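You operate a simulated robot arm through the tools that you are given. There is no shell and no other tool.

The job below is to be done with a simulated robot arm. You get a single attempt, and the scene is never put back.

JOB
Give the emptiest pack two sessions in the strongest bay.
Fine: read the packs and the bay displays first; green key once a session, hands off while it charges; then the pack goes back on the rubber mat.

Only the result counts: the job must be done as asked and must still hold three seconds after the hand-in. Knocking over, shifting, dropping, spilling or breaking anything else fails it.

ROBOT AND FRAMES
A 6-joint arm with a two-finger gripper, fixed in place. Base frame: the origin is at the foot of the arm, x ahead of it, y to its left, z up; the work surface is at about z = 853. Readings come in mm, degrees, newtons and seconds.
Its first joint turns from -166.0 to 166.0 degrees. Payload 3.43 kg.
Tool frame: the origin (TCP) lies between the finger pads and is the grasp point; the fingertips stand 20 mm ahead of it; z points along the fingers, y is the line along which they close. Largest opening 190 mm; the body of the gripper starts 248 mm behind the TCP.
Orientation is that of the tool frame in the base frame, as [roll, pitch, yaw] about the fixed x, y, z axes, in that order (R = Rz(yaw) Ry(pitch) Rx(roll)). With the fingers straight down and closing along the base's y, the tool's x points along the base's -x, its y along +y and its z along -z.

CONTROLS
- The arm moves only by the tool servo_tool. Its argument "rows" is a list of rows, each a list of 3 entries, a list of its own where there are three numbers: the shift along the base's x, y, z in mm, then the turn, a rotation vector about the base's x, y, z in degrees, then the gripper command, from -1 (shut) to 1 (fully open), values between in proportion. In form: [[[tx, ty, tz], [rx, ry, rz], hand], ...]. A call has 1 to 20 rows; each row is the pose to reach, as a shift and turn from the pose commanded when the call began. Each row takes 0.2 s and may step no farther than 50 mm and 8.6 degrees from the row before; otherwise, or with a gripper value out of range, the whole call is refused. Where a pose cannot be reached the arm comes as near as it can. A force on the tool above 40 N (or 10 N above the force at the start of the call, whichever is more), or a blocked arm, ends the call early, and 0.2 s more pass. The fingers move at their own pace (about 45 mm/s each) and stop on an object; they squeeze with about 20 N. The grip force told is the motor's: it shows also when the fingers shut on nothing. Time passes only in rows, and 0.2 s behind the last, so rows that repeat a pose let the fingers close. It gives the time, the measured TCP pose, the force on the tool (base axes), the opening and the grip force at its end, in the units of the frame above (readings bear some noise), with the torque about the TCP (base axes, N m) and any sound that the robot's microphone picked up.
- Cameras (640 x 400 px; columns grow to the right, rows downward): "scene" is fixed at [214.3, 491.3, 1500.8]; the picture's right is [0.09, -1.00, 0.00], its down [-0.54, -0.05, -0.84] and it looks along [0.83, 0.07, -0.55] (base axes); focal length 214 px, centre (320, 200). "wrist" rides on the gripper at [70, -8, -288] in the tool frame; the picture's right is [0.12, 0.99, 0.00], its down [-0.96, 0.12, -0.25] and it looks along [-0.25, 0.03, 0.97] (tool axes); focal length 261 px, centre (320, 200). There is no depth. A picture from a camera that has moved, and an enlarged one, comes with that camera's place and axes in the base frame and with its lens. The place of the scene camera against the robot may be out by one fixed shift of up to 25 mm in any direction.
- get_image(camera): a new picture of that camera. It takes no simulated time.
- raise_lower(by): slides the trunk up (or, below 0, down) by that many mm; the arm rides with it, the base frame stays. It gives what a move gives, with no picture.
- zoom(camera, box): a new picture of the part [left, top, right, bottom] of that camera's present view, enlarged. It takes no simulated time.
- job_done(): hands the job in; it is judged then, once.

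Nothing tells you positions but the pictures and the camera data. Unless the task says otherwise, let go and move clear before handing in.

The tools are called as a command line: name --argument value ..., lists and objects as JSON in quotes. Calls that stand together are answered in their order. servo_tool: Moves the arm, as the interface text tells. Its arguments: {"type":"object","properties":{"rows":{"type":"array","items":{"type":"array"}}},"required":["rows"]} The other tools are called the same way: raise_lower (by) slides the trunk up or down; get_image (camera) takes a picture; zoom (camera, box) takes an enlarged picture of a part of a camera's view; job_done () hands the job in.

At the start:

```text
clock: 0.0
position: [738.1, -17.1, 1210.0]
tool_rot: [180.0, 0.0, 179.9]
wrist_force: [0.5, -0.7, -0.4]
wrist_torque: [0.01, 0.0, -0.01]
finger_gap: 189.9
grip_force: 0.1
trunk travel left (down, up): [-175.0, 65.0]
```

scene: 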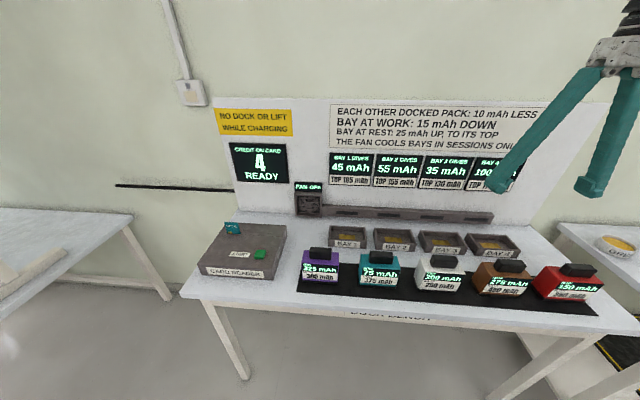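
wrist: 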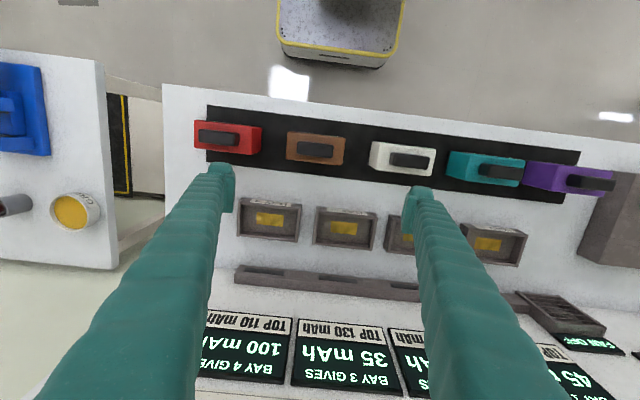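

I see a dock bench with five packs on a black mat, four bays behind, a card reader with a green key at the left, and displays on the back panel. First I'll zoom in to read everything.

zoom --camera "scene" --box '[320, 95, 560, 245]'

zoom --camera "scene" --box '[190, 100, 350, 200]'

zoom --camera "scene" --box '[290, 220, 450, 320]'

zoom --camera "scene" --box '[450, 220, 610, 320]'

zoom --camera "scene" --box '[190, 200, 350, 300]'

zoom --camera "wrist" --box '[160, 240, 480, 400]'

```text
2.67 times, centred on (440, 170) of scene
camera zoom: at [214.3, 491.3, 1500.8], right [0.09, -1.0, 0.0], down [-0.54, -0.05, -0.84], along [0.83, 0.07, -0.55], focal length 572 px, centre (0, 280)
```

zoom: 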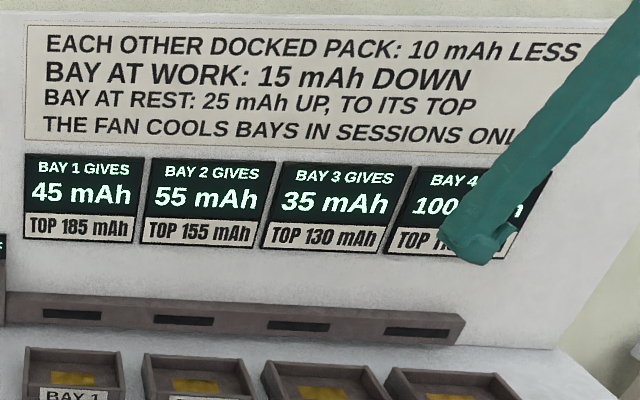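

```text
4.00 times, centred on (270, 150) of scene
camera zoom: at [214.3, 491.3, 1500.8], right [0.09, -1.0, 0.0], down [-0.54, -0.05, -0.84], along [0.83, 0.07, -0.55], focal length 858 px, centre (520, 400)
```

zoom: 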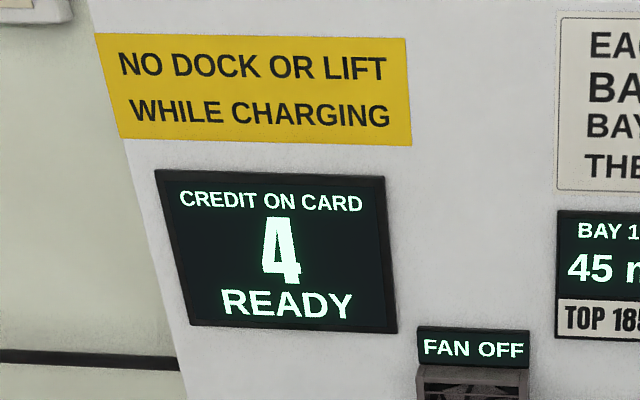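

```text
4.00 times, centred on (370, 270) of scene
camera zoom: at [214.3, 491.3, 1500.8], right [0.09, -1.0, 0.0], down [-0.54, -0.05, -0.84], along [0.83, 0.07, -0.55], focal length 858 px, centre (120, -80)
```

zoom: 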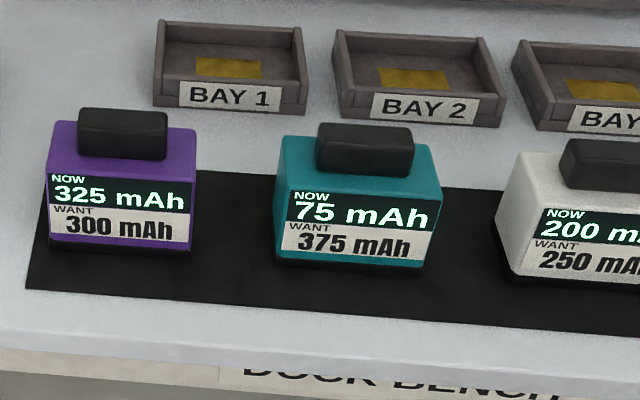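

```text
4.00 times, centred on (530, 270) of scene
camera zoom: at [214.3, 491.3, 1500.8], right [0.09, -1.0, 0.0], down [-0.54, -0.05, -0.84], along [0.83, 0.07, -0.55], focal length 858 px, centre (-520, -80)
```

zoom: 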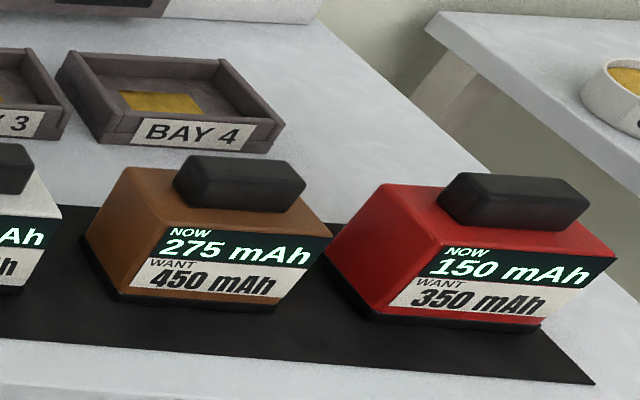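

```text
4.00 times, centred on (270, 250) of scene
camera zoom: at [214.3, 491.3, 1500.8], right [0.09, -1.0, 0.0], down [-0.54, -0.05, -0.84], along [0.83, 0.07, -0.55], focal length 858 px, centre (520, 0)
```

zoom: 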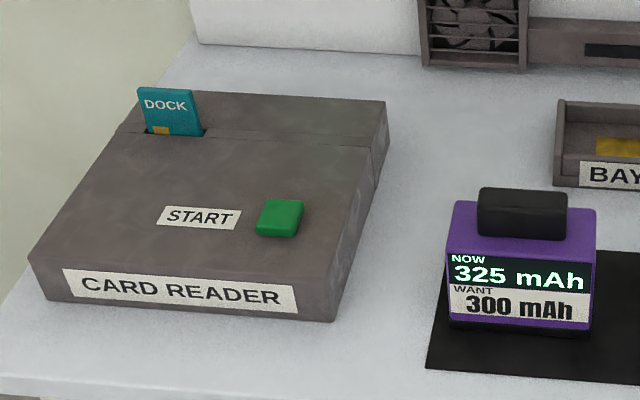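

```text
2.00 times, centred on (320, 320) of wrist
camera zoom: at [667.4, -23.8, 1498.6], right [-0.12, 0.99, 0.0], down [0.96, 0.12, 0.25], along [0.25, 0.03, -0.97], focal length 521 px, centre (320, -40)
```

zoom: 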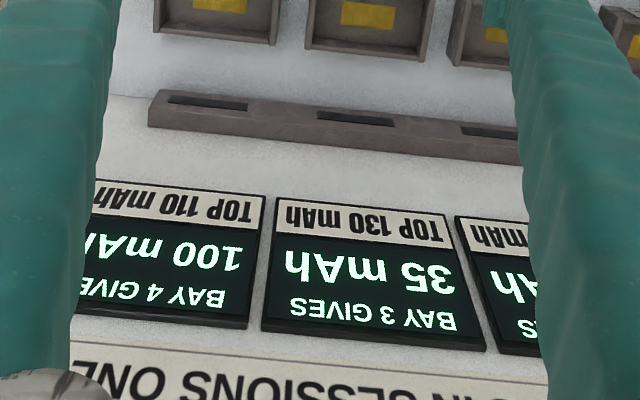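

The job is readable now: the teal pack is emptiest (75 mAh) and Bay 4 is strongest (100 mAh, top 110), with credit 4 and READY. I take teal to be near (700, 340), Bay 4 near (895, -130) and the green key near (720, 745). Next I'll move high over the left side for a closer look with the wrist camera.

servo_tool --rows '[[[-5, 45, 0], [0, 0, 0], 1], [[-10, 90, 0], [0, 0, 0], 1], [[-15, 135, 0], [0, 0, 0], 1], [[-20, 180, 0], [0, 0, 0], 1], [[-25, 225, 0], [0, 0, 0], 1], [[-30, 270, 0], [0, 0, 0], 1], [[-35, 315, 0], [0, 0, 0], 1], [[-40, 360, 0], [0, 0, 0], 1], [[-40, 360, 0], [0, 0, 0], 1]]'

get_image --camera "wrist"

get_image --camera "scene"

```text
clock: 2.0
position: [698.2, 346.3, 1207.3]
tool_rot: [180.0, 0.0, 179.9]
wrist_force: [0.1, -1.0, -0.7]
wrist_torque: [-0.01, 0.01, 0.01]
finger_gap: 190.1
grip_force: 0.1
trunk travel left (down, up): [-175.0, 65.0]
```

```text
taken
camera wrist: at [625.6, 338.6, 1495.7], right [-0.12, 0.99, 0.0], down [0.96, 0.12, 0.25], along [0.25, 0.03, -0.97], focal length 261 px, centre (320, 200)
```

wrist: 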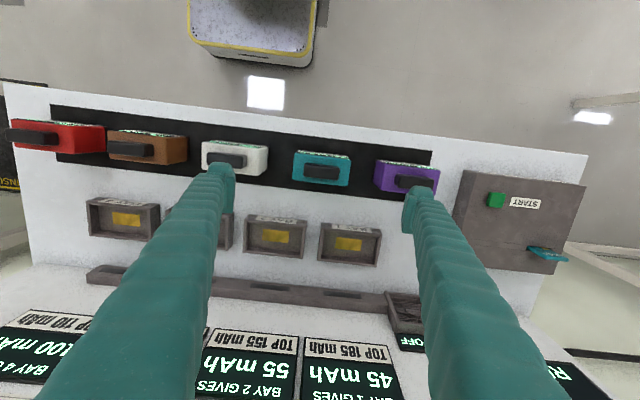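

```text
taken
```

scene: 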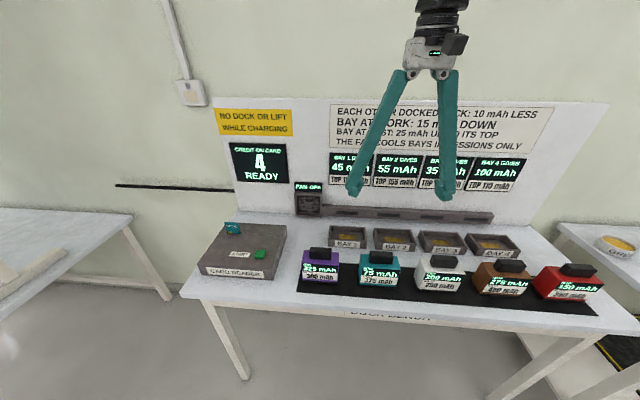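

The key lies around (724, 745), about 1040 mm out, so it will need a tilted tool. I'll zoom on teal, the reader and Bay 4 for geometry.

zoom --camera "wrist" --box '[240, 120, 400, 220]'

zoom --camera "wrist" --box '[440, 140, 600, 300]'

zoom --camera "wrist" --box '[60, 170, 220, 270]'

zoom --camera "scene" --box '[440, 140, 560, 270]'

```text
4.00 times, centred on (320, 170) of wrist
camera zoom: at [625.6, 338.6, 1495.7], right [-0.12, 0.99, 0.0], down [0.96, 0.12, 0.25], along [0.25, 0.03, -0.97], focal length 1043 px, centre (320, 320)
```

zoom: 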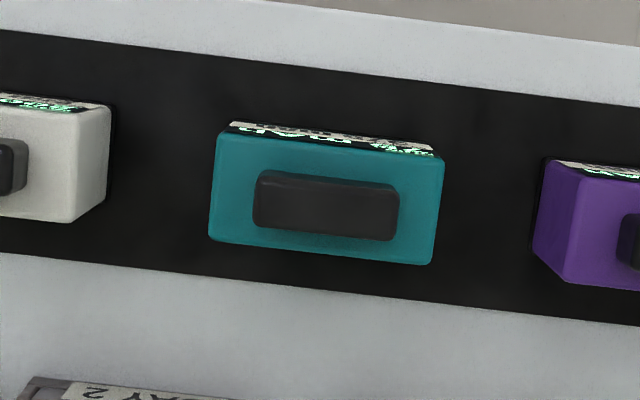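

```text
2.50 times, centred on (520, 220) of wrist
camera zoom: at [625.6, 338.6, 1495.7], right [-0.12, 0.99, 0.0], down [0.96, 0.12, 0.25], along [0.25, 0.03, -0.97], focal length 652 px, centre (-180, 150)
```

zoom: 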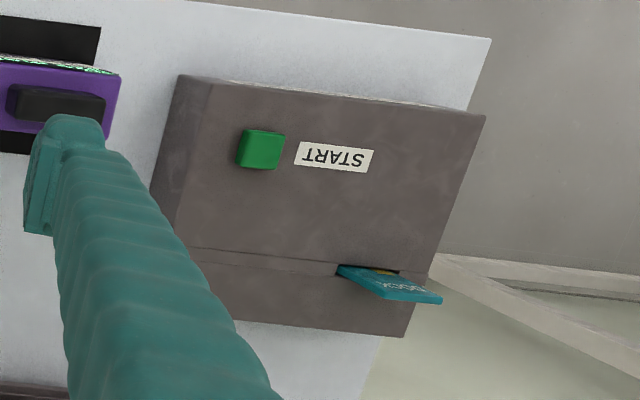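

```text
4.00 times, centred on (140, 220) of wrist
camera zoom: at [625.6, 338.6, 1495.7], right [-0.12, 0.99, 0.0], down [0.96, 0.12, 0.25], along [0.25, 0.03, -0.97], focal length 1043 px, centre (1040, 120)
```

zoom: 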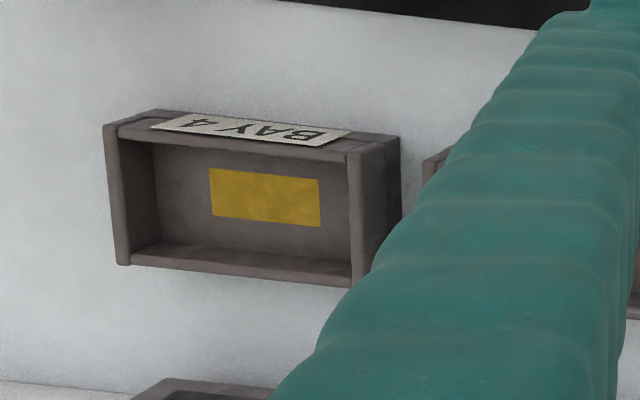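

```text
3.08 times, centred on (500, 205) of scene
camera zoom: at [214.3, 491.3, 1500.8], right [0.09, -1.0, 0.0], down [-0.54, -0.05, -0.84], along [0.83, 0.07, -0.55], focal length 660 px, centre (-234, 185)
```

zoom: 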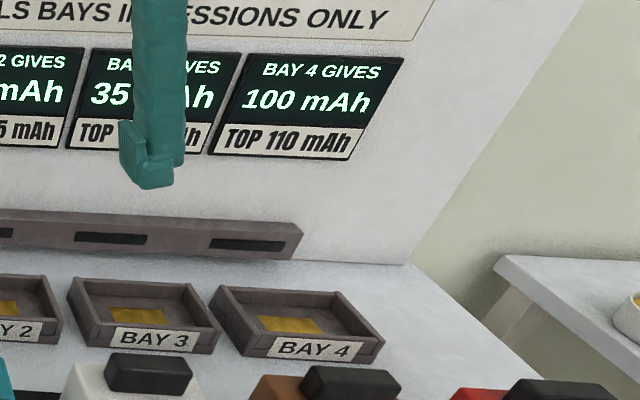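

Bay 4 (100 mAh) and teal (75 mAh) are confirmed. Teal's handle, about 76 mm long along y, sits roughly 8 mm ahead and 6 mm left of the TCP. I'll line up over it and descend to z ≈ 1060 for a precise look.

servo_tool --rows '[[[4, 3, -40], [0, 0, 0], 1], [[8, 6, -80], [0, 0, 0], 0.8], [[8, 6, -115], [0, 0, 0], 0.6], [[8, 6, -150], [0, 0, 0], 0.4], [[8, 6, -150], [0, 0, 0], 0.4], [[8, 6, -150], [0, 0, 0], 0.4]]'

get_image --camera "wrist"

get_image --camera "scene"

```text
clock: 3.4
position: [706.8, 351.6, 1059.8]
tool_rot: [-179.9, 0.0, 179.9]
wrist_force: [0.4, -0.3, 1.2]
wrist_torque: [-0.01, -0.01, 0.0]
finger_gap: 133.2
grip_force: 0.1
trunk travel left (down, up): [-175.0, 65.0]
```

```text
taken
camera wrist: at [635.6, 344.4, 1347.9], right [-0.12, 0.99, 0.0], down [0.96, 0.12, 0.25], along [0.25, 0.03, -0.97], focal length 261 px, centre (320, 200)
```

wrist: 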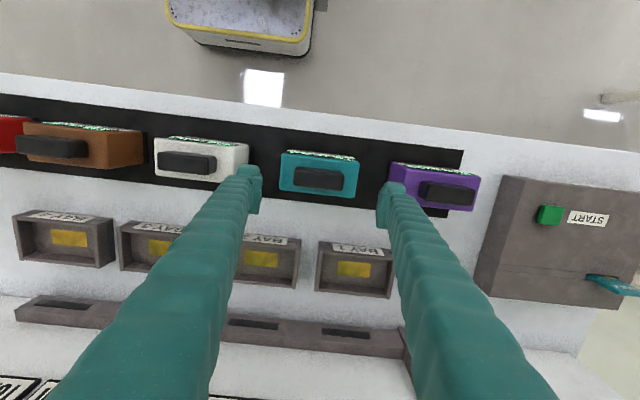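

```text
taken
```

scene: 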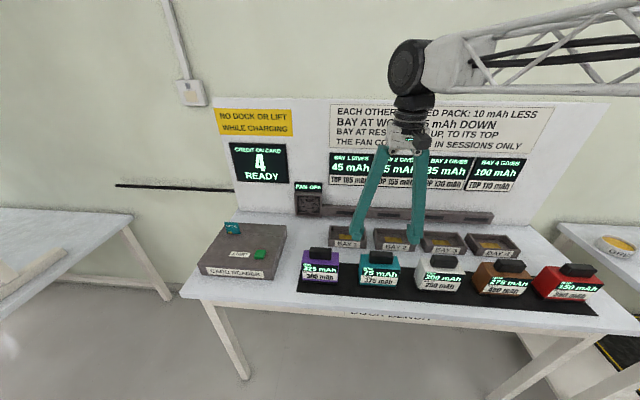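

The fingers straddle teal nicely. I'll zoom in to measure the handle and the pack top.

zoom --camera "wrist" --box '[240, 130, 400, 230]'

zoom --camera "scene" --box '[320, 200, 440, 300]'

```text
4.00 times, centred on (320, 180) of wrist
camera zoom: at [635.6, 344.4, 1347.9], right [-0.12, 0.99, 0.0], down [0.96, 0.12, 0.25], along [0.25, 0.03, -0.97], focal length 1043 px, centre (320, 280)
```

zoom: 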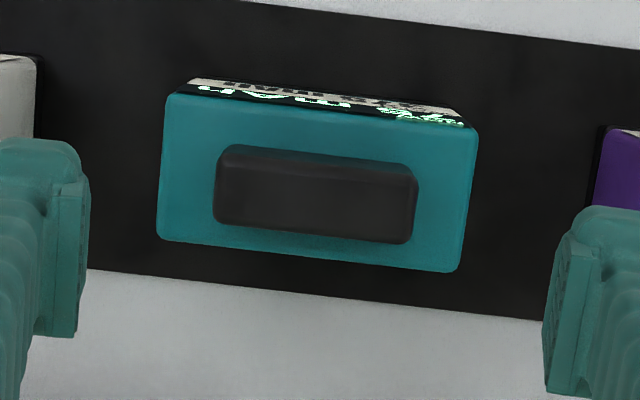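

```text
4.00 times, centred on (380, 250) of scene
camera zoom: at [214.3, 491.3, 1500.8], right [0.09, -1.0, 0.0], down [-0.54, -0.05, -0.84], along [0.83, 0.07, -0.55], focal length 858 px, centre (80, 0)
```

zoom: 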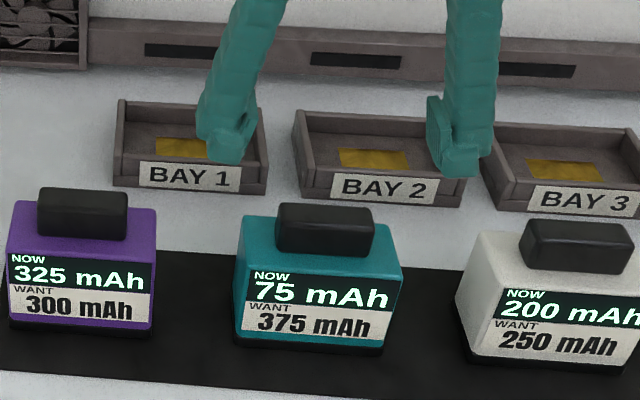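

Parallax says the packs are tall: pack top around z 965, handle top around z 1000, handle centre about 8 mm nearer than the TCP. I'll shift back 8 mm and descend partway with the fingers still wide, then check heights.

servo_tool --rows '[[[-8, -1, 0], [0, 0, 0], 0.3], [[-8, -1, -20], [0, 0, 0], 0.3], [[-8, -1, -40], [0, 0, 0], 0.3], [[-8, -1, -50], [0, 0, 0], 0.3], [[-8, -1, -50], [0, 0, 0], 0.3]]'

zoom --camera "wrist" --box '[220, 120, 420, 245]'

zoom --camera "scene" --box '[320, 200, 440, 300]'

```text
clock: 4.6
position: [700.6, 349.8, 1011.4]
tool_rot: [179.9, 0.0, -180.0]
wrist_force: [0.2, -0.2, 0.3]
wrist_torque: [-0.01, -0.03, 0.02]
finger_gap: 123.6
grip_force: 0.1
trunk travel left (down, up): [-175.0, 65.0]
```

```text
3.20 times, centred on (320, 182) of wrist
camera zoom: at [628.8, 342.1, 1299.1], right [-0.12, 0.99, 0.0], down [0.96, 0.12, 0.25], along [0.25, 0.03, -0.97], focal length 834 px, centre (320, 256)
```

zoom: 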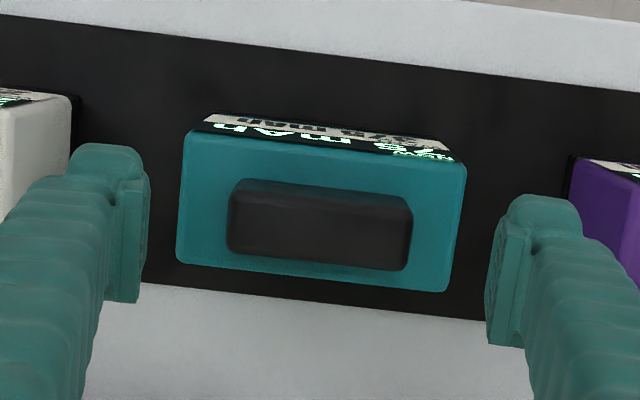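

```text
4.00 times, centred on (380, 250) of scene
camera zoom: at [214.3, 491.3, 1500.8], right [0.09, -1.0, 0.0], down [-0.54, -0.05, -0.84], along [0.83, 0.07, -0.55], focal length 858 px, centre (80, 0)
```

zoom: 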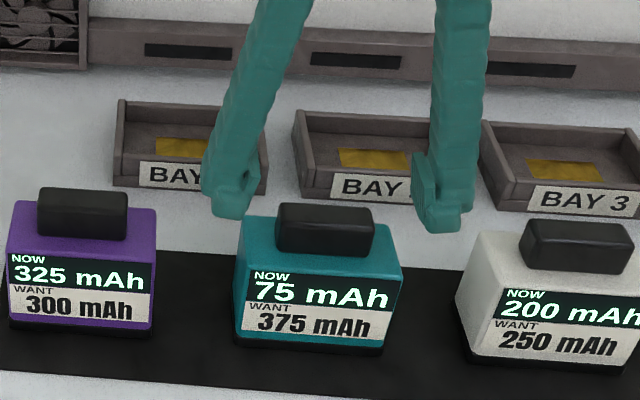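

Fingertips are at about z 991, still above the handle. I'll zoom further in the scene view to relate fingertip height to the handle and pack top.

zoom --camera "scene" --box '[360, 235, 410, 275]'

zoom --camera "wrist" --box '[260, 140, 380, 220]'

```text
10.00 times, centred on (385, 255) of scene
camera zoom: at [214.3, 491.3, 1500.8], right [0.09, -1.0, 0.0], down [-0.54, -0.05, -0.84], along [0.83, 0.07, -0.55], focal length 2145 px, centre (-330, -350)
```

zoom: 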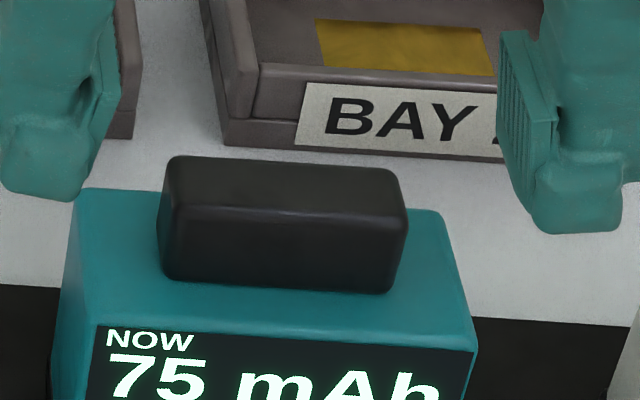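

```text
5.00 times, centred on (320, 180) of wrist
camera zoom: at [628.8, 342.1, 1299.1], right [-0.12, 0.99, 0.0], down [0.96, 0.12, 0.25], along [0.25, 0.03, -0.97], focal length 1303 px, centre (320, 300)
```

zoom: 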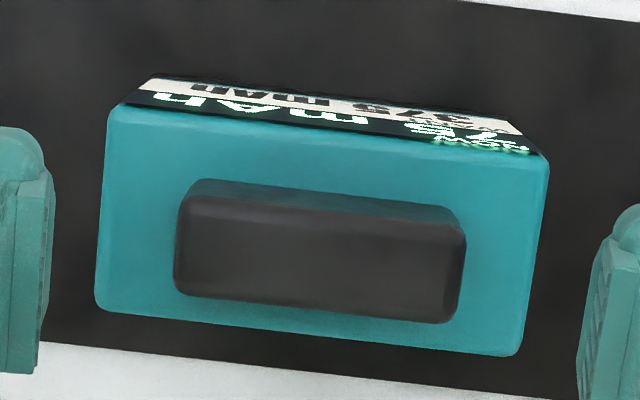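

Handle top is about z 986 and pack top about z 950; the alignment is centred. I'll go down so the fingertips sit just above the pack top (TCP ≈ 977), then close on the handle ends.

servo_tool --rows '[[[0, 0, 0], [0, 0, 0], 0.45], [[0, 0, -12], [0, 0, 0], 0.45], [[0, 0, -24], [0, 0, 0], 0.45], [[0, 0, -34], [0, 0, 0], 0.45], [[0, 0, -34], [0, 0, 0], 0.45]]'

zoom --camera "scene" --box '[345, 230, 425, 290]'

```text
clock: 5.8
position: [698.7, 349.9, 977.1]
tool_rot: [180.0, 0.1, -180.0]
wrist_force: [-0.4, 0.7, -0.4]
wrist_torque: [-0.01, -0.02, 0.05]
finger_gap: 138.1
grip_force: 0.0
trunk travel left (down, up): [-175.0, 65.0]
```

```text
6.67 times, centred on (385, 260) of scene
camera zoom: at [214.3, 491.3, 1500.8], right [0.09, -1.0, 0.0], down [-0.54, -0.05, -0.84], along [0.83, 0.07, -0.55], focal length 1430 px, centre (-113, -200)
```

zoom: 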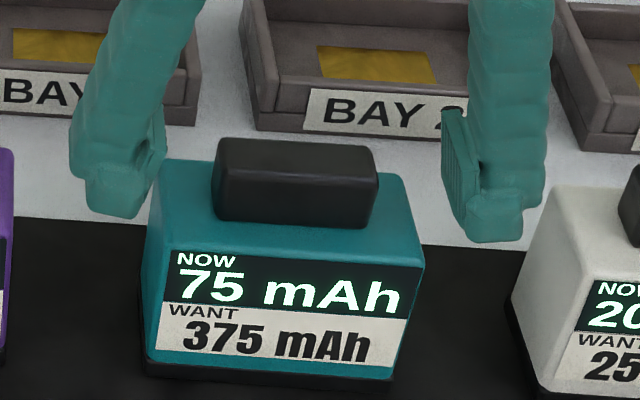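

Fingertips are about 5 mm above the pack top, outside the handle ends. Closing now on the handle.

servo_tool --rows '[[[0, 0, 0], [0, 0, 0], 0.1], [[0, 0, 0], [0, 0, 0], -0.1], [[0, 0, 0], [0, 0, 0], -0.3], [[0, 0, 0], [0, 0, 0], -1], [[0, 0, 0], [0, 0, 0], -1], [[0, 0, 0], [0, 0, 0], -1], [[0, 0, 0], [0, 0, 0], -1]]'

zoom --camera "scene" --box '[345, 230, 425, 290]'

zoom --camera "wrist" --box '[220, 120, 420, 245]'

```text
clock: 7.4
position: [698.1, 350.2, 978.2]
tool_rot: [180.0, 0.1, -180.0]
wrist_force: [0.6, 4.8, 2.0]
wrist_torque: [0.11, -0.05, 0.07]
finger_gap: 71.7
grip_force: 19.9
trunk travel left (down, up): [-175.0, 65.0]
```

```text
6.67 times, centred on (385, 260) of scene
camera zoom: at [214.3, 491.3, 1500.8], right [0.09, -1.0, 0.0], down [-0.54, -0.05, -0.84], along [0.83, 0.07, -0.55], focal length 1430 px, centre (-113, -200)
```

zoom: 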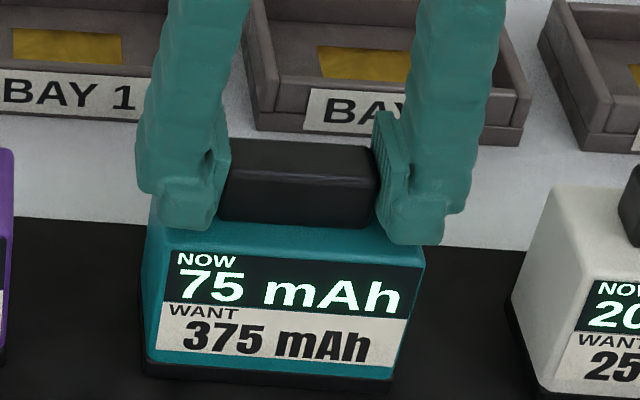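

```text
3.20 times, centred on (320, 182) of wrist
camera zoom: at [626.9, 341.7, 1265.6], right [-0.12, 0.99, 0.0], down [0.96, 0.12, 0.25], along [0.25, 0.03, -0.97], focal length 834 px, centre (320, 256)
```

zoom: 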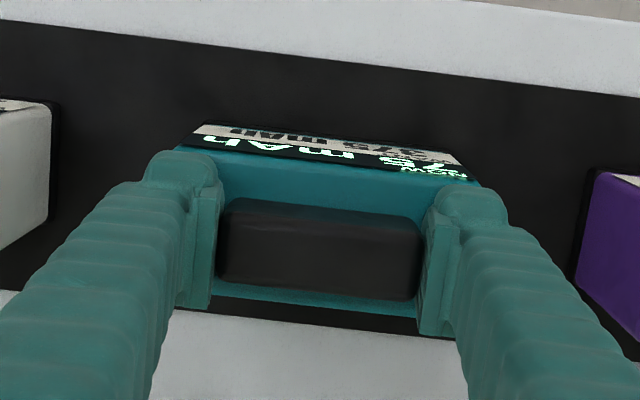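

Gripped at 71.7 mm with 20 N. Lifting straight up: a small test first, then to a height well clear of the other packs.

servo_tool --rows '[[[0, 0, 5], [0, 0, 0], -1], [[0, 0, 12], [0, 0, 0], -1], [[0, 0, 20], [0, 0, 0], -1], [[0, 0, 20], [0, 0, 0], -1]]'

zoom --camera "scene" --box '[320, 210, 440, 300]'

```text
clock: 8.4
position: [699.8, 351.2, 996.4]
tool_rot: [180.0, 0.0, 179.9]
wrist_force: [0.8, 0.5, -4.5]
wrist_torque: [-0.03, 0.03, 0.02]
finger_gap: 71.6
grip_force: 20.2
trunk travel left (down, up): [-175.0, 65.0]
```

```text
4.44 times, centred on (380, 255) of scene
camera zoom: at [214.3, 491.3, 1500.8], right [0.09, -1.0, 0.0], down [-0.54, -0.05, -0.84], along [0.83, 0.07, -0.55], focal length 953 px, centre (53, -44)
```

zoom: 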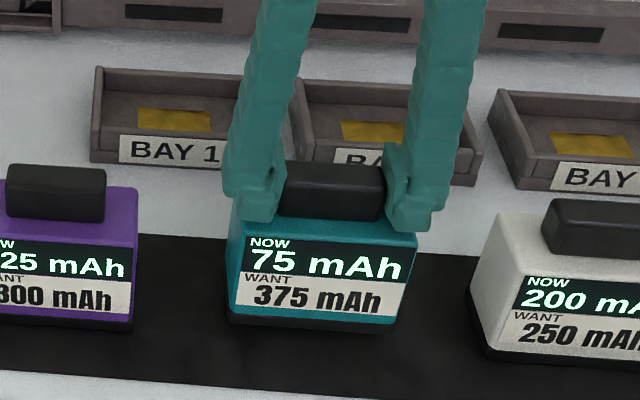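

Lift is clean (pack weighs about 0.45 kg). I'll raise to z ≈ 1160 and carry it across, stopping short of Bay 4 in x so the wrist camera can see the bay past the pack.

servo_tool --rows '[[[0, 0, 40], [0, 0, 0], -1], [[0, 0, 82], [0, 0, 0], -1], [[0, 0, 124], [0, 0, 0], -1], [[0, 0, 165], [0, 0, 0], -1], [[0, -30, 165], [0, 0, 0], -1], [[2, -70, 165], [0, 0, 0], -1], [[4, -112, 165], [0, 0, 0], -1], [[6, -155, 165], [0, 0, 0], -1], [[8, -198, 165], [0, 0, 0], -1], [[10, -241, 165], [0, 0, 0], -1], [[12, -284, 165], [0, 0, 0], -1], [[14, -327, 165], [0, 0, 0], -1], [[16, -370, 165], [0, 0, 0], -1], [[18, -412, 165], [0, 0, 0], -1], [[20, -450, 165], [0, 0, 0], -1], [[20, -478, 165], [0, 0, 0], -1], [[20, -478, 165], [0, 0, 0], -1]]'

get_image --camera "wrist"

get_image --camera "scene"

```text
clock: 12.0
position: [716.9, -128.8, 1162.0]
tool_rot: [180.0, 0.0, -180.0]
wrist_force: [0.7, 0.5, -5.3]
wrist_torque: [0.0, 0.02, -0.02]
finger_gap: 71.5
grip_force: 20.1
trunk travel left (down, up): [-175.0, 65.0]
```

```text
taken
camera wrist: at [646.9, -137.2, 1450.9], right [-0.12, 0.99, 0.0], down [0.96, 0.12, 0.25], along [0.25, 0.03, -0.97], focal length 261 px, centre (320, 200)
```

wrist: 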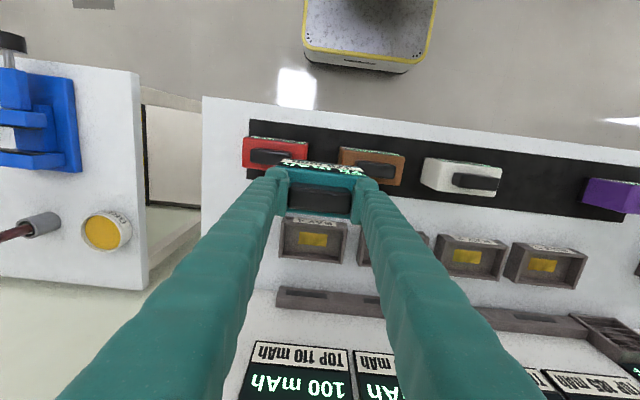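

```text
taken
```

scene: 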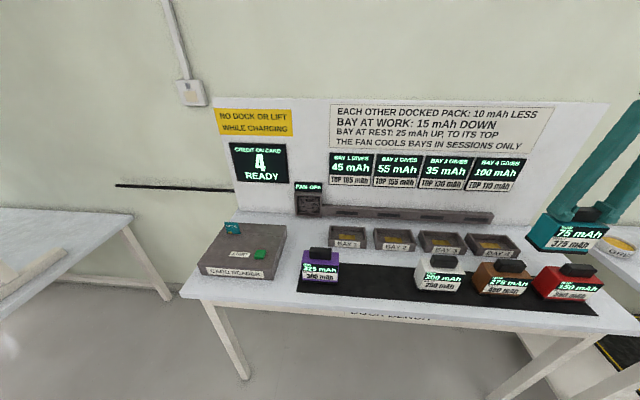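

zoom --camera "wrist" --box '[260, 195, 380, 275]'

zoom --camera "wrist" --box '[400, 220, 520, 300]'

zoom --camera "scene" --box '[460, 220, 530, 270]'

```text
5.00 times, centred on (320, 235) of wrist
camera zoom: at [646.9, -137.2, 1450.9], right [-0.12, 0.99, 0.0], down [0.96, 0.12, 0.25], along [0.25, 0.03, -0.97], focal length 1303 px, centre (320, 25)
```

zoom: 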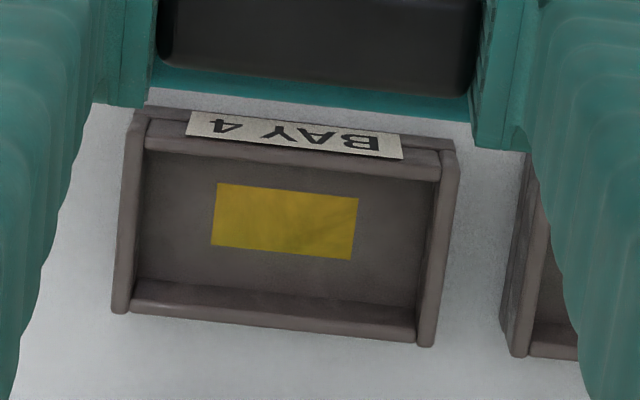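

```text
5.00 times, centred on (460, 260) of wrist
camera zoom: at [646.9, -137.2, 1450.9], right [-0.12, 0.99, 0.0], down [0.96, 0.12, 0.25], along [0.25, 0.03, -0.97], focal length 1303 px, centre (-380, -100)
```

zoom: 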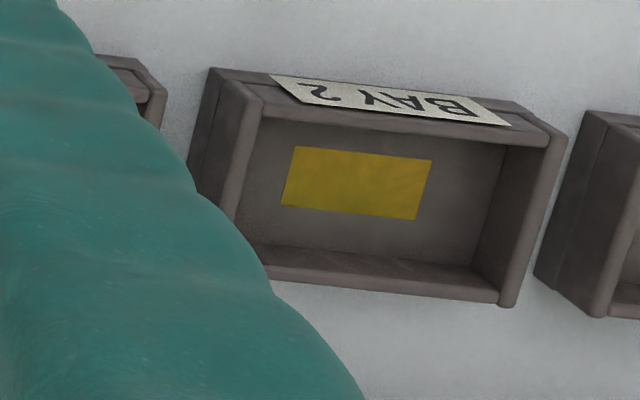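

```text
8.00 times, centred on (495, 245) of scene
camera zoom: at [214.3, 491.3, 1500.8], right [0.09, -1.0, 0.0], down [-0.54, -0.05, -0.84], along [0.83, 0.07, -0.55], focal length 1716 px, centre (-1080, -160)
```

zoom: 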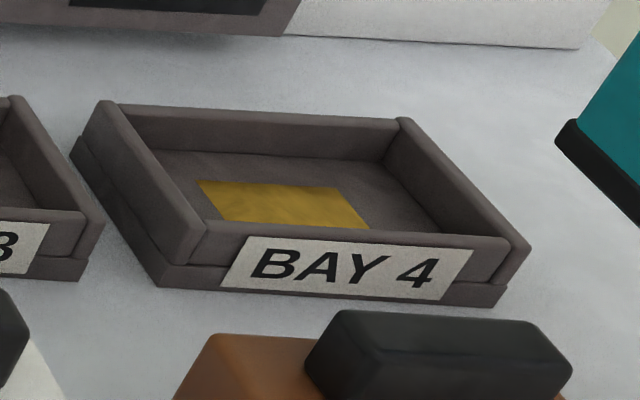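

Bay 4 is visible past the pack, centred around (894, -124) with inner size a bit larger than the pack. I'll move forward between the mat packs and the bays, then lower for a closer, more accurate view of the bay.

servo_tool --rows '[[[30, 2, 0], [0, 0, 0], -1], [[63, 4, 0], [0, 0, 0], -1], [[63, 4, -30], [0, 0, 0], -1], [[63, 4, -60], [0, 0, 0], -1], [[63, 4, -90], [0, 0, 0], -1], [[63, 4, -115], [0, 0, 0], -1], [[63, 4, -115], [0, 0, 0], -1]]'

get_image --camera "wrist"

zoom --camera "wrist" --box '[240, 190, 400, 290]'

zoom --camera "scene" --box '[440, 180, 600, 300]'

```text
clock: 13.6
position: [780.6, -124.1, 1049.2]
tool_rot: [-179.9, -0.1, 180.0]
wrist_force: [0.0, -0.5, -5.7]
wrist_torque: [0.0, 0.01, 0.01]
finger_gap: 71.7
grip_force: 19.6
trunk travel left (down, up): [-175.0, 65.0]
```

```text
taken
camera wrist: at [709.8, -132.1, 1337.2], right [-0.12, 0.99, 0.0], down [0.96, 0.12, 0.25], along [0.25, 0.03, -0.97], focal length 261 px, centre (320, 200)
```

wrist: 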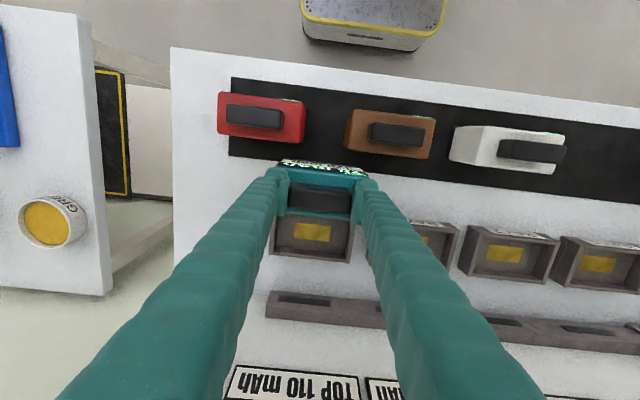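

```text
4.00 times, centred on (320, 240) of wrist
camera zoom: at [709.8, -132.1, 1337.2], right [-0.12, 0.99, 0.0], down [0.96, 0.12, 0.25], along [0.25, 0.03, -0.97], focal length 1043 px, centre (320, 40)
```

zoom: 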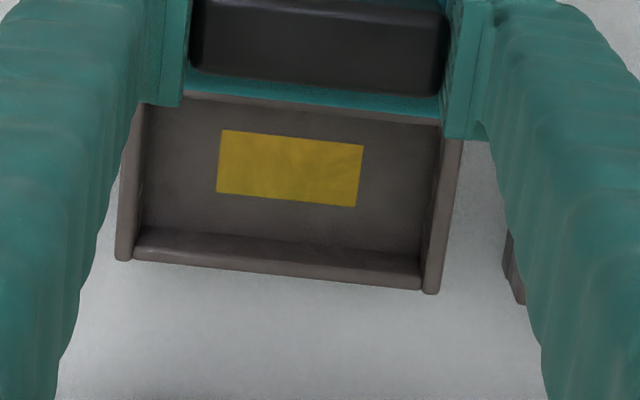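

```text
3.33 times, centred on (520, 240) of scene
camera zoom: at [214.3, 491.3, 1500.8], right [0.09, -1.0, 0.0], down [-0.54, -0.05, -0.84], along [0.83, 0.07, -0.55], focal length 715 px, centre (-347, 67)
```

zoom: 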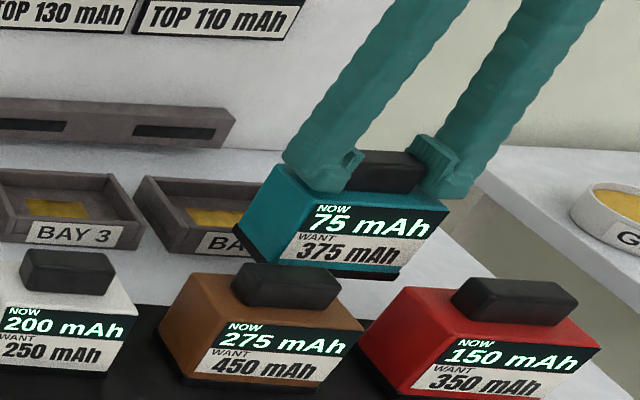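

Both views agree: Bay 4 centre is at about (894.5, -124), floor near z 866, wall tops near 894, with about 7–8 mm clearance per side. I'll move over it at the present height, then check from both cameras.

servo_tool --rows '[[[30, 0, 0], [0, 0, 0], -1], [[60, 0, 0], [0, 0, 0], -1], [[90, 0, 0], [0, 0, 0], -1], [[114, 0, 0], [0, 0, 0], -1], [[114, 0, -12], [0, 0, 0], -1], [[114, 0, -12], [0, 0, 0], -1]]'

get_image --camera "wrist"

zoom --camera "wrist" --box '[240, 120, 400, 230]'

zoom --camera "scene" --box '[450, 180, 550, 270]'

```text
clock: 15.0
position: [895.9, -125.1, 1032.4]
tool_rot: [-179.9, 0.0, -179.9]
wrist_force: [0.6, 0.0, -5.0]
wrist_torque: [0.0, 0.02, 0.0]
finger_gap: 71.4
grip_force: 20.3
trunk travel left (down, up): [-175.0, 65.0]
```

```text
taken
camera wrist: at [825.1, -133.5, 1321.4], right [-0.12, 0.99, 0.0], down [0.96, 0.12, 0.25], along [0.25, 0.03, -0.97], focal length 261 px, centre (320, 200)
```

wrist: 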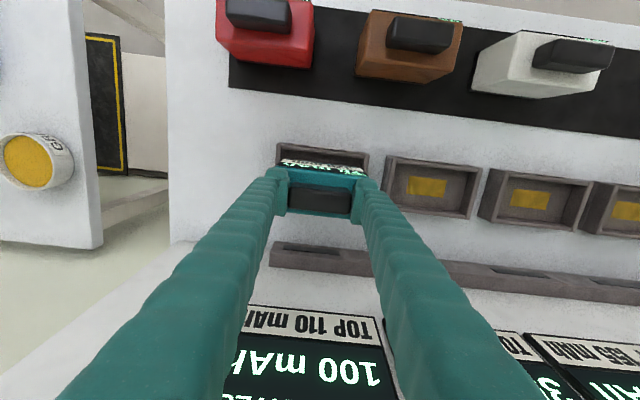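

```text
3.64 times, centred on (320, 175) of wrist
camera zoom: at [825.1, -133.5, 1321.4], right [-0.12, 0.99, 0.0], down [0.96, 0.12, 0.25], along [0.25, 0.03, -0.97], focal length 948 px, centre (320, 291)
```

zoom: 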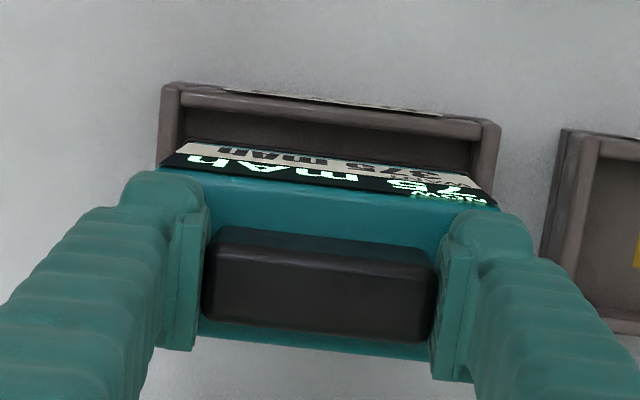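

```text
4.44 times, centred on (500, 225) of scene
camera zoom: at [214.3, 491.3, 1500.8], right [0.09, -1.0, 0.0], down [-0.54, -0.05, -0.84], along [0.83, 0.07, -0.55], focal length 953 px, centre (-480, 89)
```

zoom: 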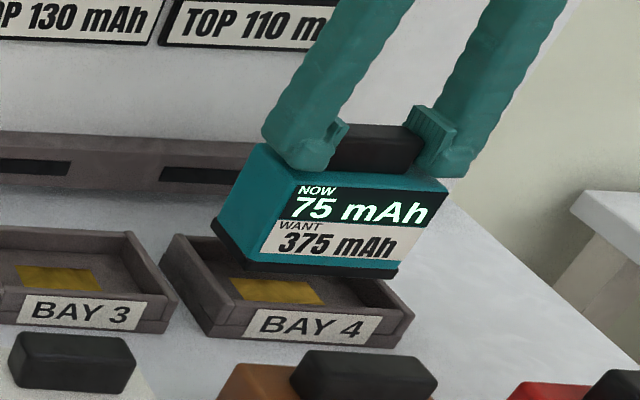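

The pack hangs centred over Bay 4: roughly 6 mm side clearance and adequate front and back clearance. I'll nudge 2 mm toward the robot and lower until the base is just inside the walls.

servo_tool --rows '[[[-2, 0, 0], [0, 0, 0], -1], [[-2, 0, -8], [0, 0, 0], -1], [[-2, 0, -16], [0, 0, 0], -1], [[-2, 0, -23], [0, 0, 0], -1], [[-2, 0, -30], [0, 0, 0], -1], [[-2, 0, -30], [0, 0, 0], -1]]'

zoom --camera "wrist" --box '[240, 120, 400, 230]'

zoom --camera "scene" --box '[450, 190, 550, 270]'

```text
clock: 16.4
position: [894.8, -125.1, 1004.4]
tool_rot: [179.9, 0.0, 180.0]
wrist_force: [0.3, 0.6, -4.3]
wrist_torque: [0.01, 0.02, -0.01]
finger_gap: 71.6
grip_force: 19.9
trunk travel left (down, up): [-175.0, 65.0]
```

```text
3.64 times, centred on (320, 175) of wrist
camera zoom: at [822.4, -132.9, 1292.7], right [-0.12, 0.99, 0.0], down [0.96, 0.12, 0.25], along [0.25, 0.03, -0.97], focal length 948 px, centre (320, 291)
```

zoom: 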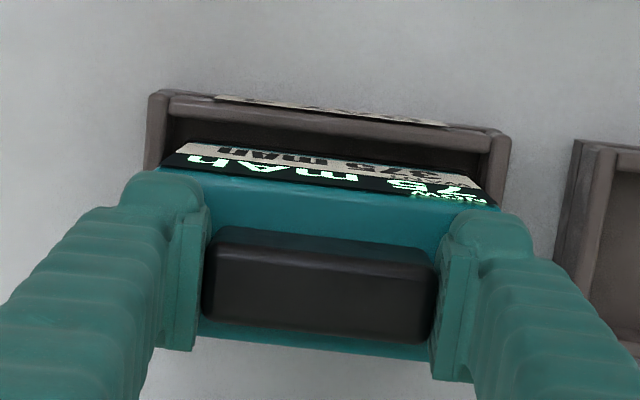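

```text
5.00 times, centred on (500, 230) of scene
camera zoom: at [214.3, 491.3, 1500.8], right [0.09, -1.0, 0.0], down [-0.54, -0.05, -0.84], along [0.83, 0.07, -0.55], focal length 1072 px, centre (-580, 50)
```

zoom: 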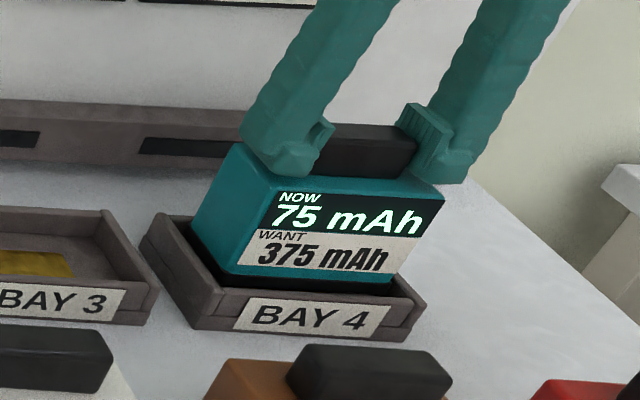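

The pack base is entering the bay cleanly with no contact. Continuing down in small steps until the floor is felt.

servo_tool --rows '[[[0, 0, -3], [0, 0, 0], -1], [[0, 0, -6], [0, 0, 0], -1], [[0, 0, -9], [0, 0, 0], -1], [[0, 0, -11], [0, 0, 0], -1], [[0, 0, -13], [0, 0, 0], -1]]'

zoom --camera "scene" --box '[450, 190, 550, 270]'

```text
clock: 17.6
position: [893.0, -124.8, 991.4]
tool_rot: [-179.9, -0.1, 180.0]
wrist_force: [0.1, 0.3, -5.8]
wrist_torque: [-0.04, 0.01, 0.02]
finger_gap: 71.6
grip_force: 20.4
trunk travel left (down, up): [-175.0, 65.0]
```

```text
5.00 times, centred on (500, 230) of scene
camera zoom: at [214.3, 491.3, 1500.8], right [0.09, -1.0, 0.0], down [-0.54, -0.05, -0.84], along [0.83, 0.07, -0.55], focal length 1072 px, centre (-580, 50)
```

zoom: 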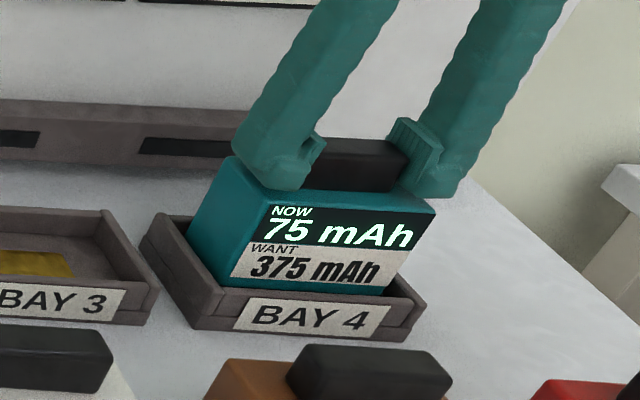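

No floor contact yet (force still just the weight). Continuing in fine steps.

servo_tool --rows '[[[0, 0, -1.5], [0, 0, 0], -1], [[0, 0, -3], [0, 0, 0], -1], [[0, 0, -3], [0, 0, 0], -1]]'

```text
clock: 18.4
position: [893.9, -124.3, 990.2]
tool_rot: [-179.9, 0.1, 180.0]
wrist_force: [3.5, -1.6, 12.2]
wrist_torque: [0.02, 0.04, 0.05]
finger_gap: 71.2
grip_force: 19.9
trunk travel left (down, up): [-175.0, 65.0]
```

Floor contact at TCP z ≈ 990, matching the expected floor height. Releasing the handle now.

servo_tool --rows '[[[0, 0, 0.5], [0, 0, 0], -0.2], [[0, 0, 0.5], [0, 0, 0], -0.1], [[0, 0, 0.5], [0, 0, 0], 0.0], [[0, 0, 0.5], [0, 0, 0], 0.15], [[0, 0, 0.5], [0, 0, 0], 0.3], [[0, 0, 0.5], [0, 0, 0], 0.3]]'

zoom --camera "scene" --box '[450, 190, 550, 270]'

zoom --camera "wrist" --box '[240, 120, 400, 230]'

```text
clock: 19.8
position: [893.5, -124.3, 990.0]
tool_rot: [-180.0, 0.0, 180.0]
wrist_force: [-0.6, -0.2, -0.3]
wrist_torque: [0.02, 0.01, 0.01]
finger_gap: 123.4
grip_force: 0.2
trunk travel left (down, up): [-175.0, 65.0]
```

```text
5.00 times, centred on (500, 230) of scene
camera zoom: at [214.3, 491.3, 1500.8], right [0.09, -1.0, 0.0], down [-0.54, -0.05, -0.84], along [0.83, 0.07, -0.55], focal length 1072 px, centre (-580, 50)
```

zoom: 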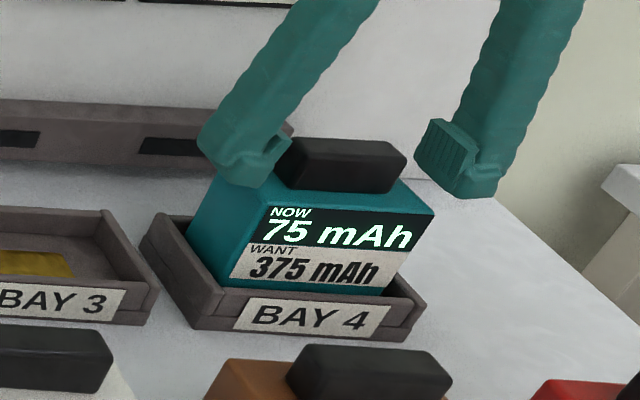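

```text
3.64 times, centred on (320, 175) of wrist
camera zoom: at [822.3, -132.5, 1277.6], right [-0.12, 0.99, 0.0], down [0.96, 0.12, 0.25], along [0.25, 0.03, -0.97], focal length 948 px, centre (320, 291)
```

zoom: 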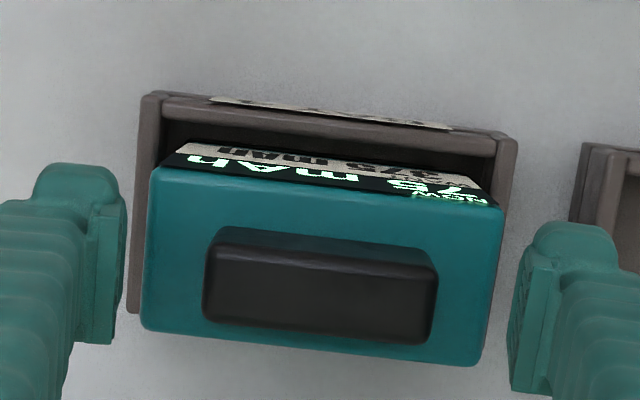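

Teal is standing in Bay 4 and released. Rising straight up to check the dock from above.

servo_tool --rows '[[[0, 0, 15], [0, 0, 0], 0.3], [[0, 0, 40], [0, 0, 0], 0.3], [[0, 0, 80], [0, 0, 0], 0.3], [[0, 0, 125], [0, 0, 0], 0.3], [[0, 0, 170], [0, 0, 0], 0.3], [[0, 0, 170], [0, 0, 0], 0.3]]'

get_image --camera "scene"

zoom --camera "wrist" --box '[240, 120, 400, 230]'

```text
clock: 21.2
position: [893.7, -123.5, 1157.9]
tool_rot: [179.9, 0.1, 180.0]
wrist_force: [0.5, -0.4, -0.4]
wrist_torque: [-0.01, -0.02, 0.01]
finger_gap: 123.5
grip_force: 0.0
trunk travel left (down, up): [-175.0, 65.0]
```

```text
taken
```

scene: 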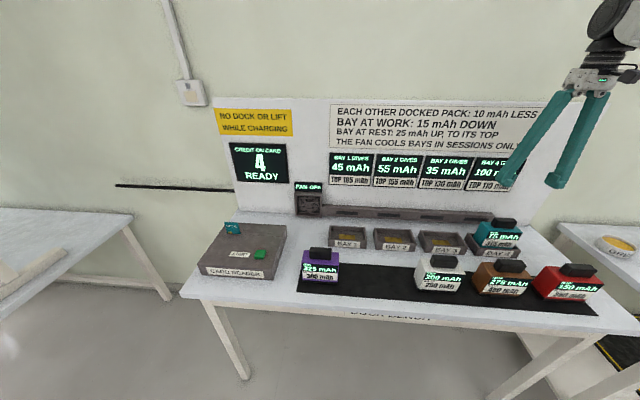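

```text
3.64 times, centred on (320, 175) of wrist
camera zoom: at [822.0, -131.8, 1446.1], right [-0.12, 0.99, 0.0], down [0.96, 0.12, 0.25], along [0.25, 0.03, -0.97], focal length 948 px, centre (320, 291)
```

zoom: 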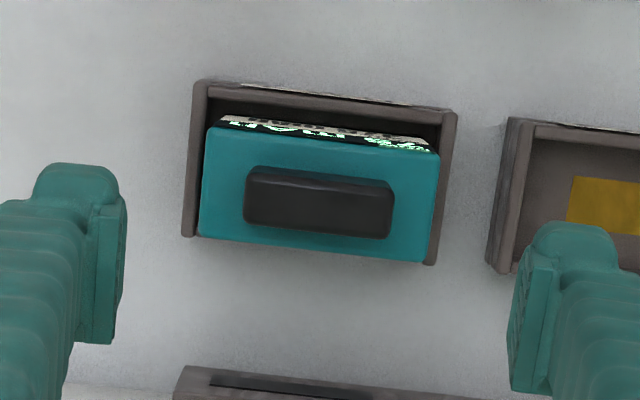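

Teal is docked squarely in Bay 4; display still shows READY with credit 4. Now I'll travel high across toward the card reader, closing the fingers on the way, and look at the key.

servo_tool --rows '[[[-20, 20, 10], [0, 0, 0], 0.0], [[-40, 55, 20], [0, 0, 0], -0.3], [[-55, 97, 30], [0, 0, 0], -0.6], [[-70, 140, 40], [0, 0, 0], -1], [[-85, 183, 40], [0, 0, 0], -1], [[-100, 226, 40], [0, 0, 0], -1], [[-115, 269, 40], [0, 0, 0], -1], [[-130, 312, 40], [0, 0, 0], -1], [[-145, 355, 40], [0, 0, 0], -1], [[-160, 398, 40], [0, 0, 0], -1], [[-175, 441, 40], [0, 0, 0], -1], [[-190, 484, 40], [0, 0, 0], -1], [[-205, 527, 40], [0, 0, 0], -1], [[-220, 570, 40], [0, 0, 0], -1], [[-230, 613, 40], [0, 0, 0], -1], [[-240, 655, 40], [0, 0, 0], -1], [[-250, 697, 40], [0, 0, 0], -1], [[-254, 738, 40], [0, 0, 0], -1], [[-254, 764, 40], [0, 0, 0], -1], [[-254, 764, 40], [0, 0, 0], -1]]'

get_image --camera "wrist"

get_image --camera "scene"

```text
clock: 25.4
position: [640.2, 642.8, 1195.4]
tool_rot: [180.0, 0.1, 180.0]
wrist_force: [0.7, -0.1, -1.1]
wrist_torque: [-0.08, 0.04, 0.0]
finger_gap: 0.0
grip_force: 20.0
trunk travel left (down, up): [-175.0, 65.0]
```

```text
taken
camera wrist: at [569.1, 634.1, 1483.5], right [-0.12, 0.99, 0.0], down [0.96, 0.12, 0.25], along [0.25, 0.03, -0.97], focal length 261 px, centre (320, 200)
```

wrist: 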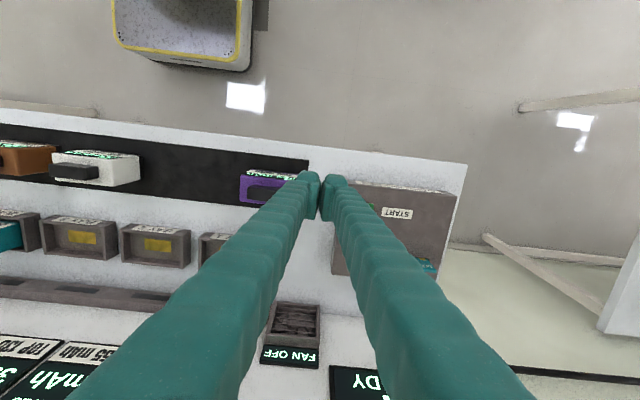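

```text
taken
```

scene: 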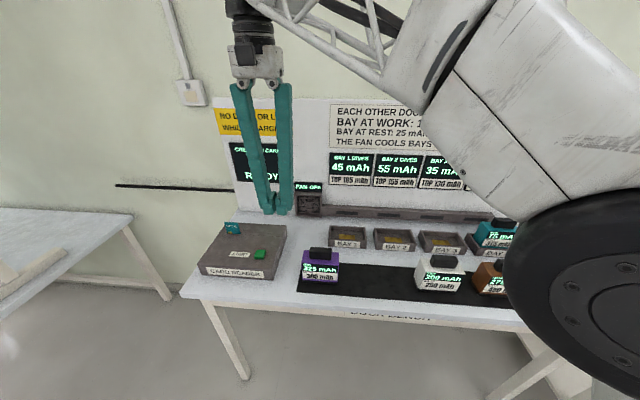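

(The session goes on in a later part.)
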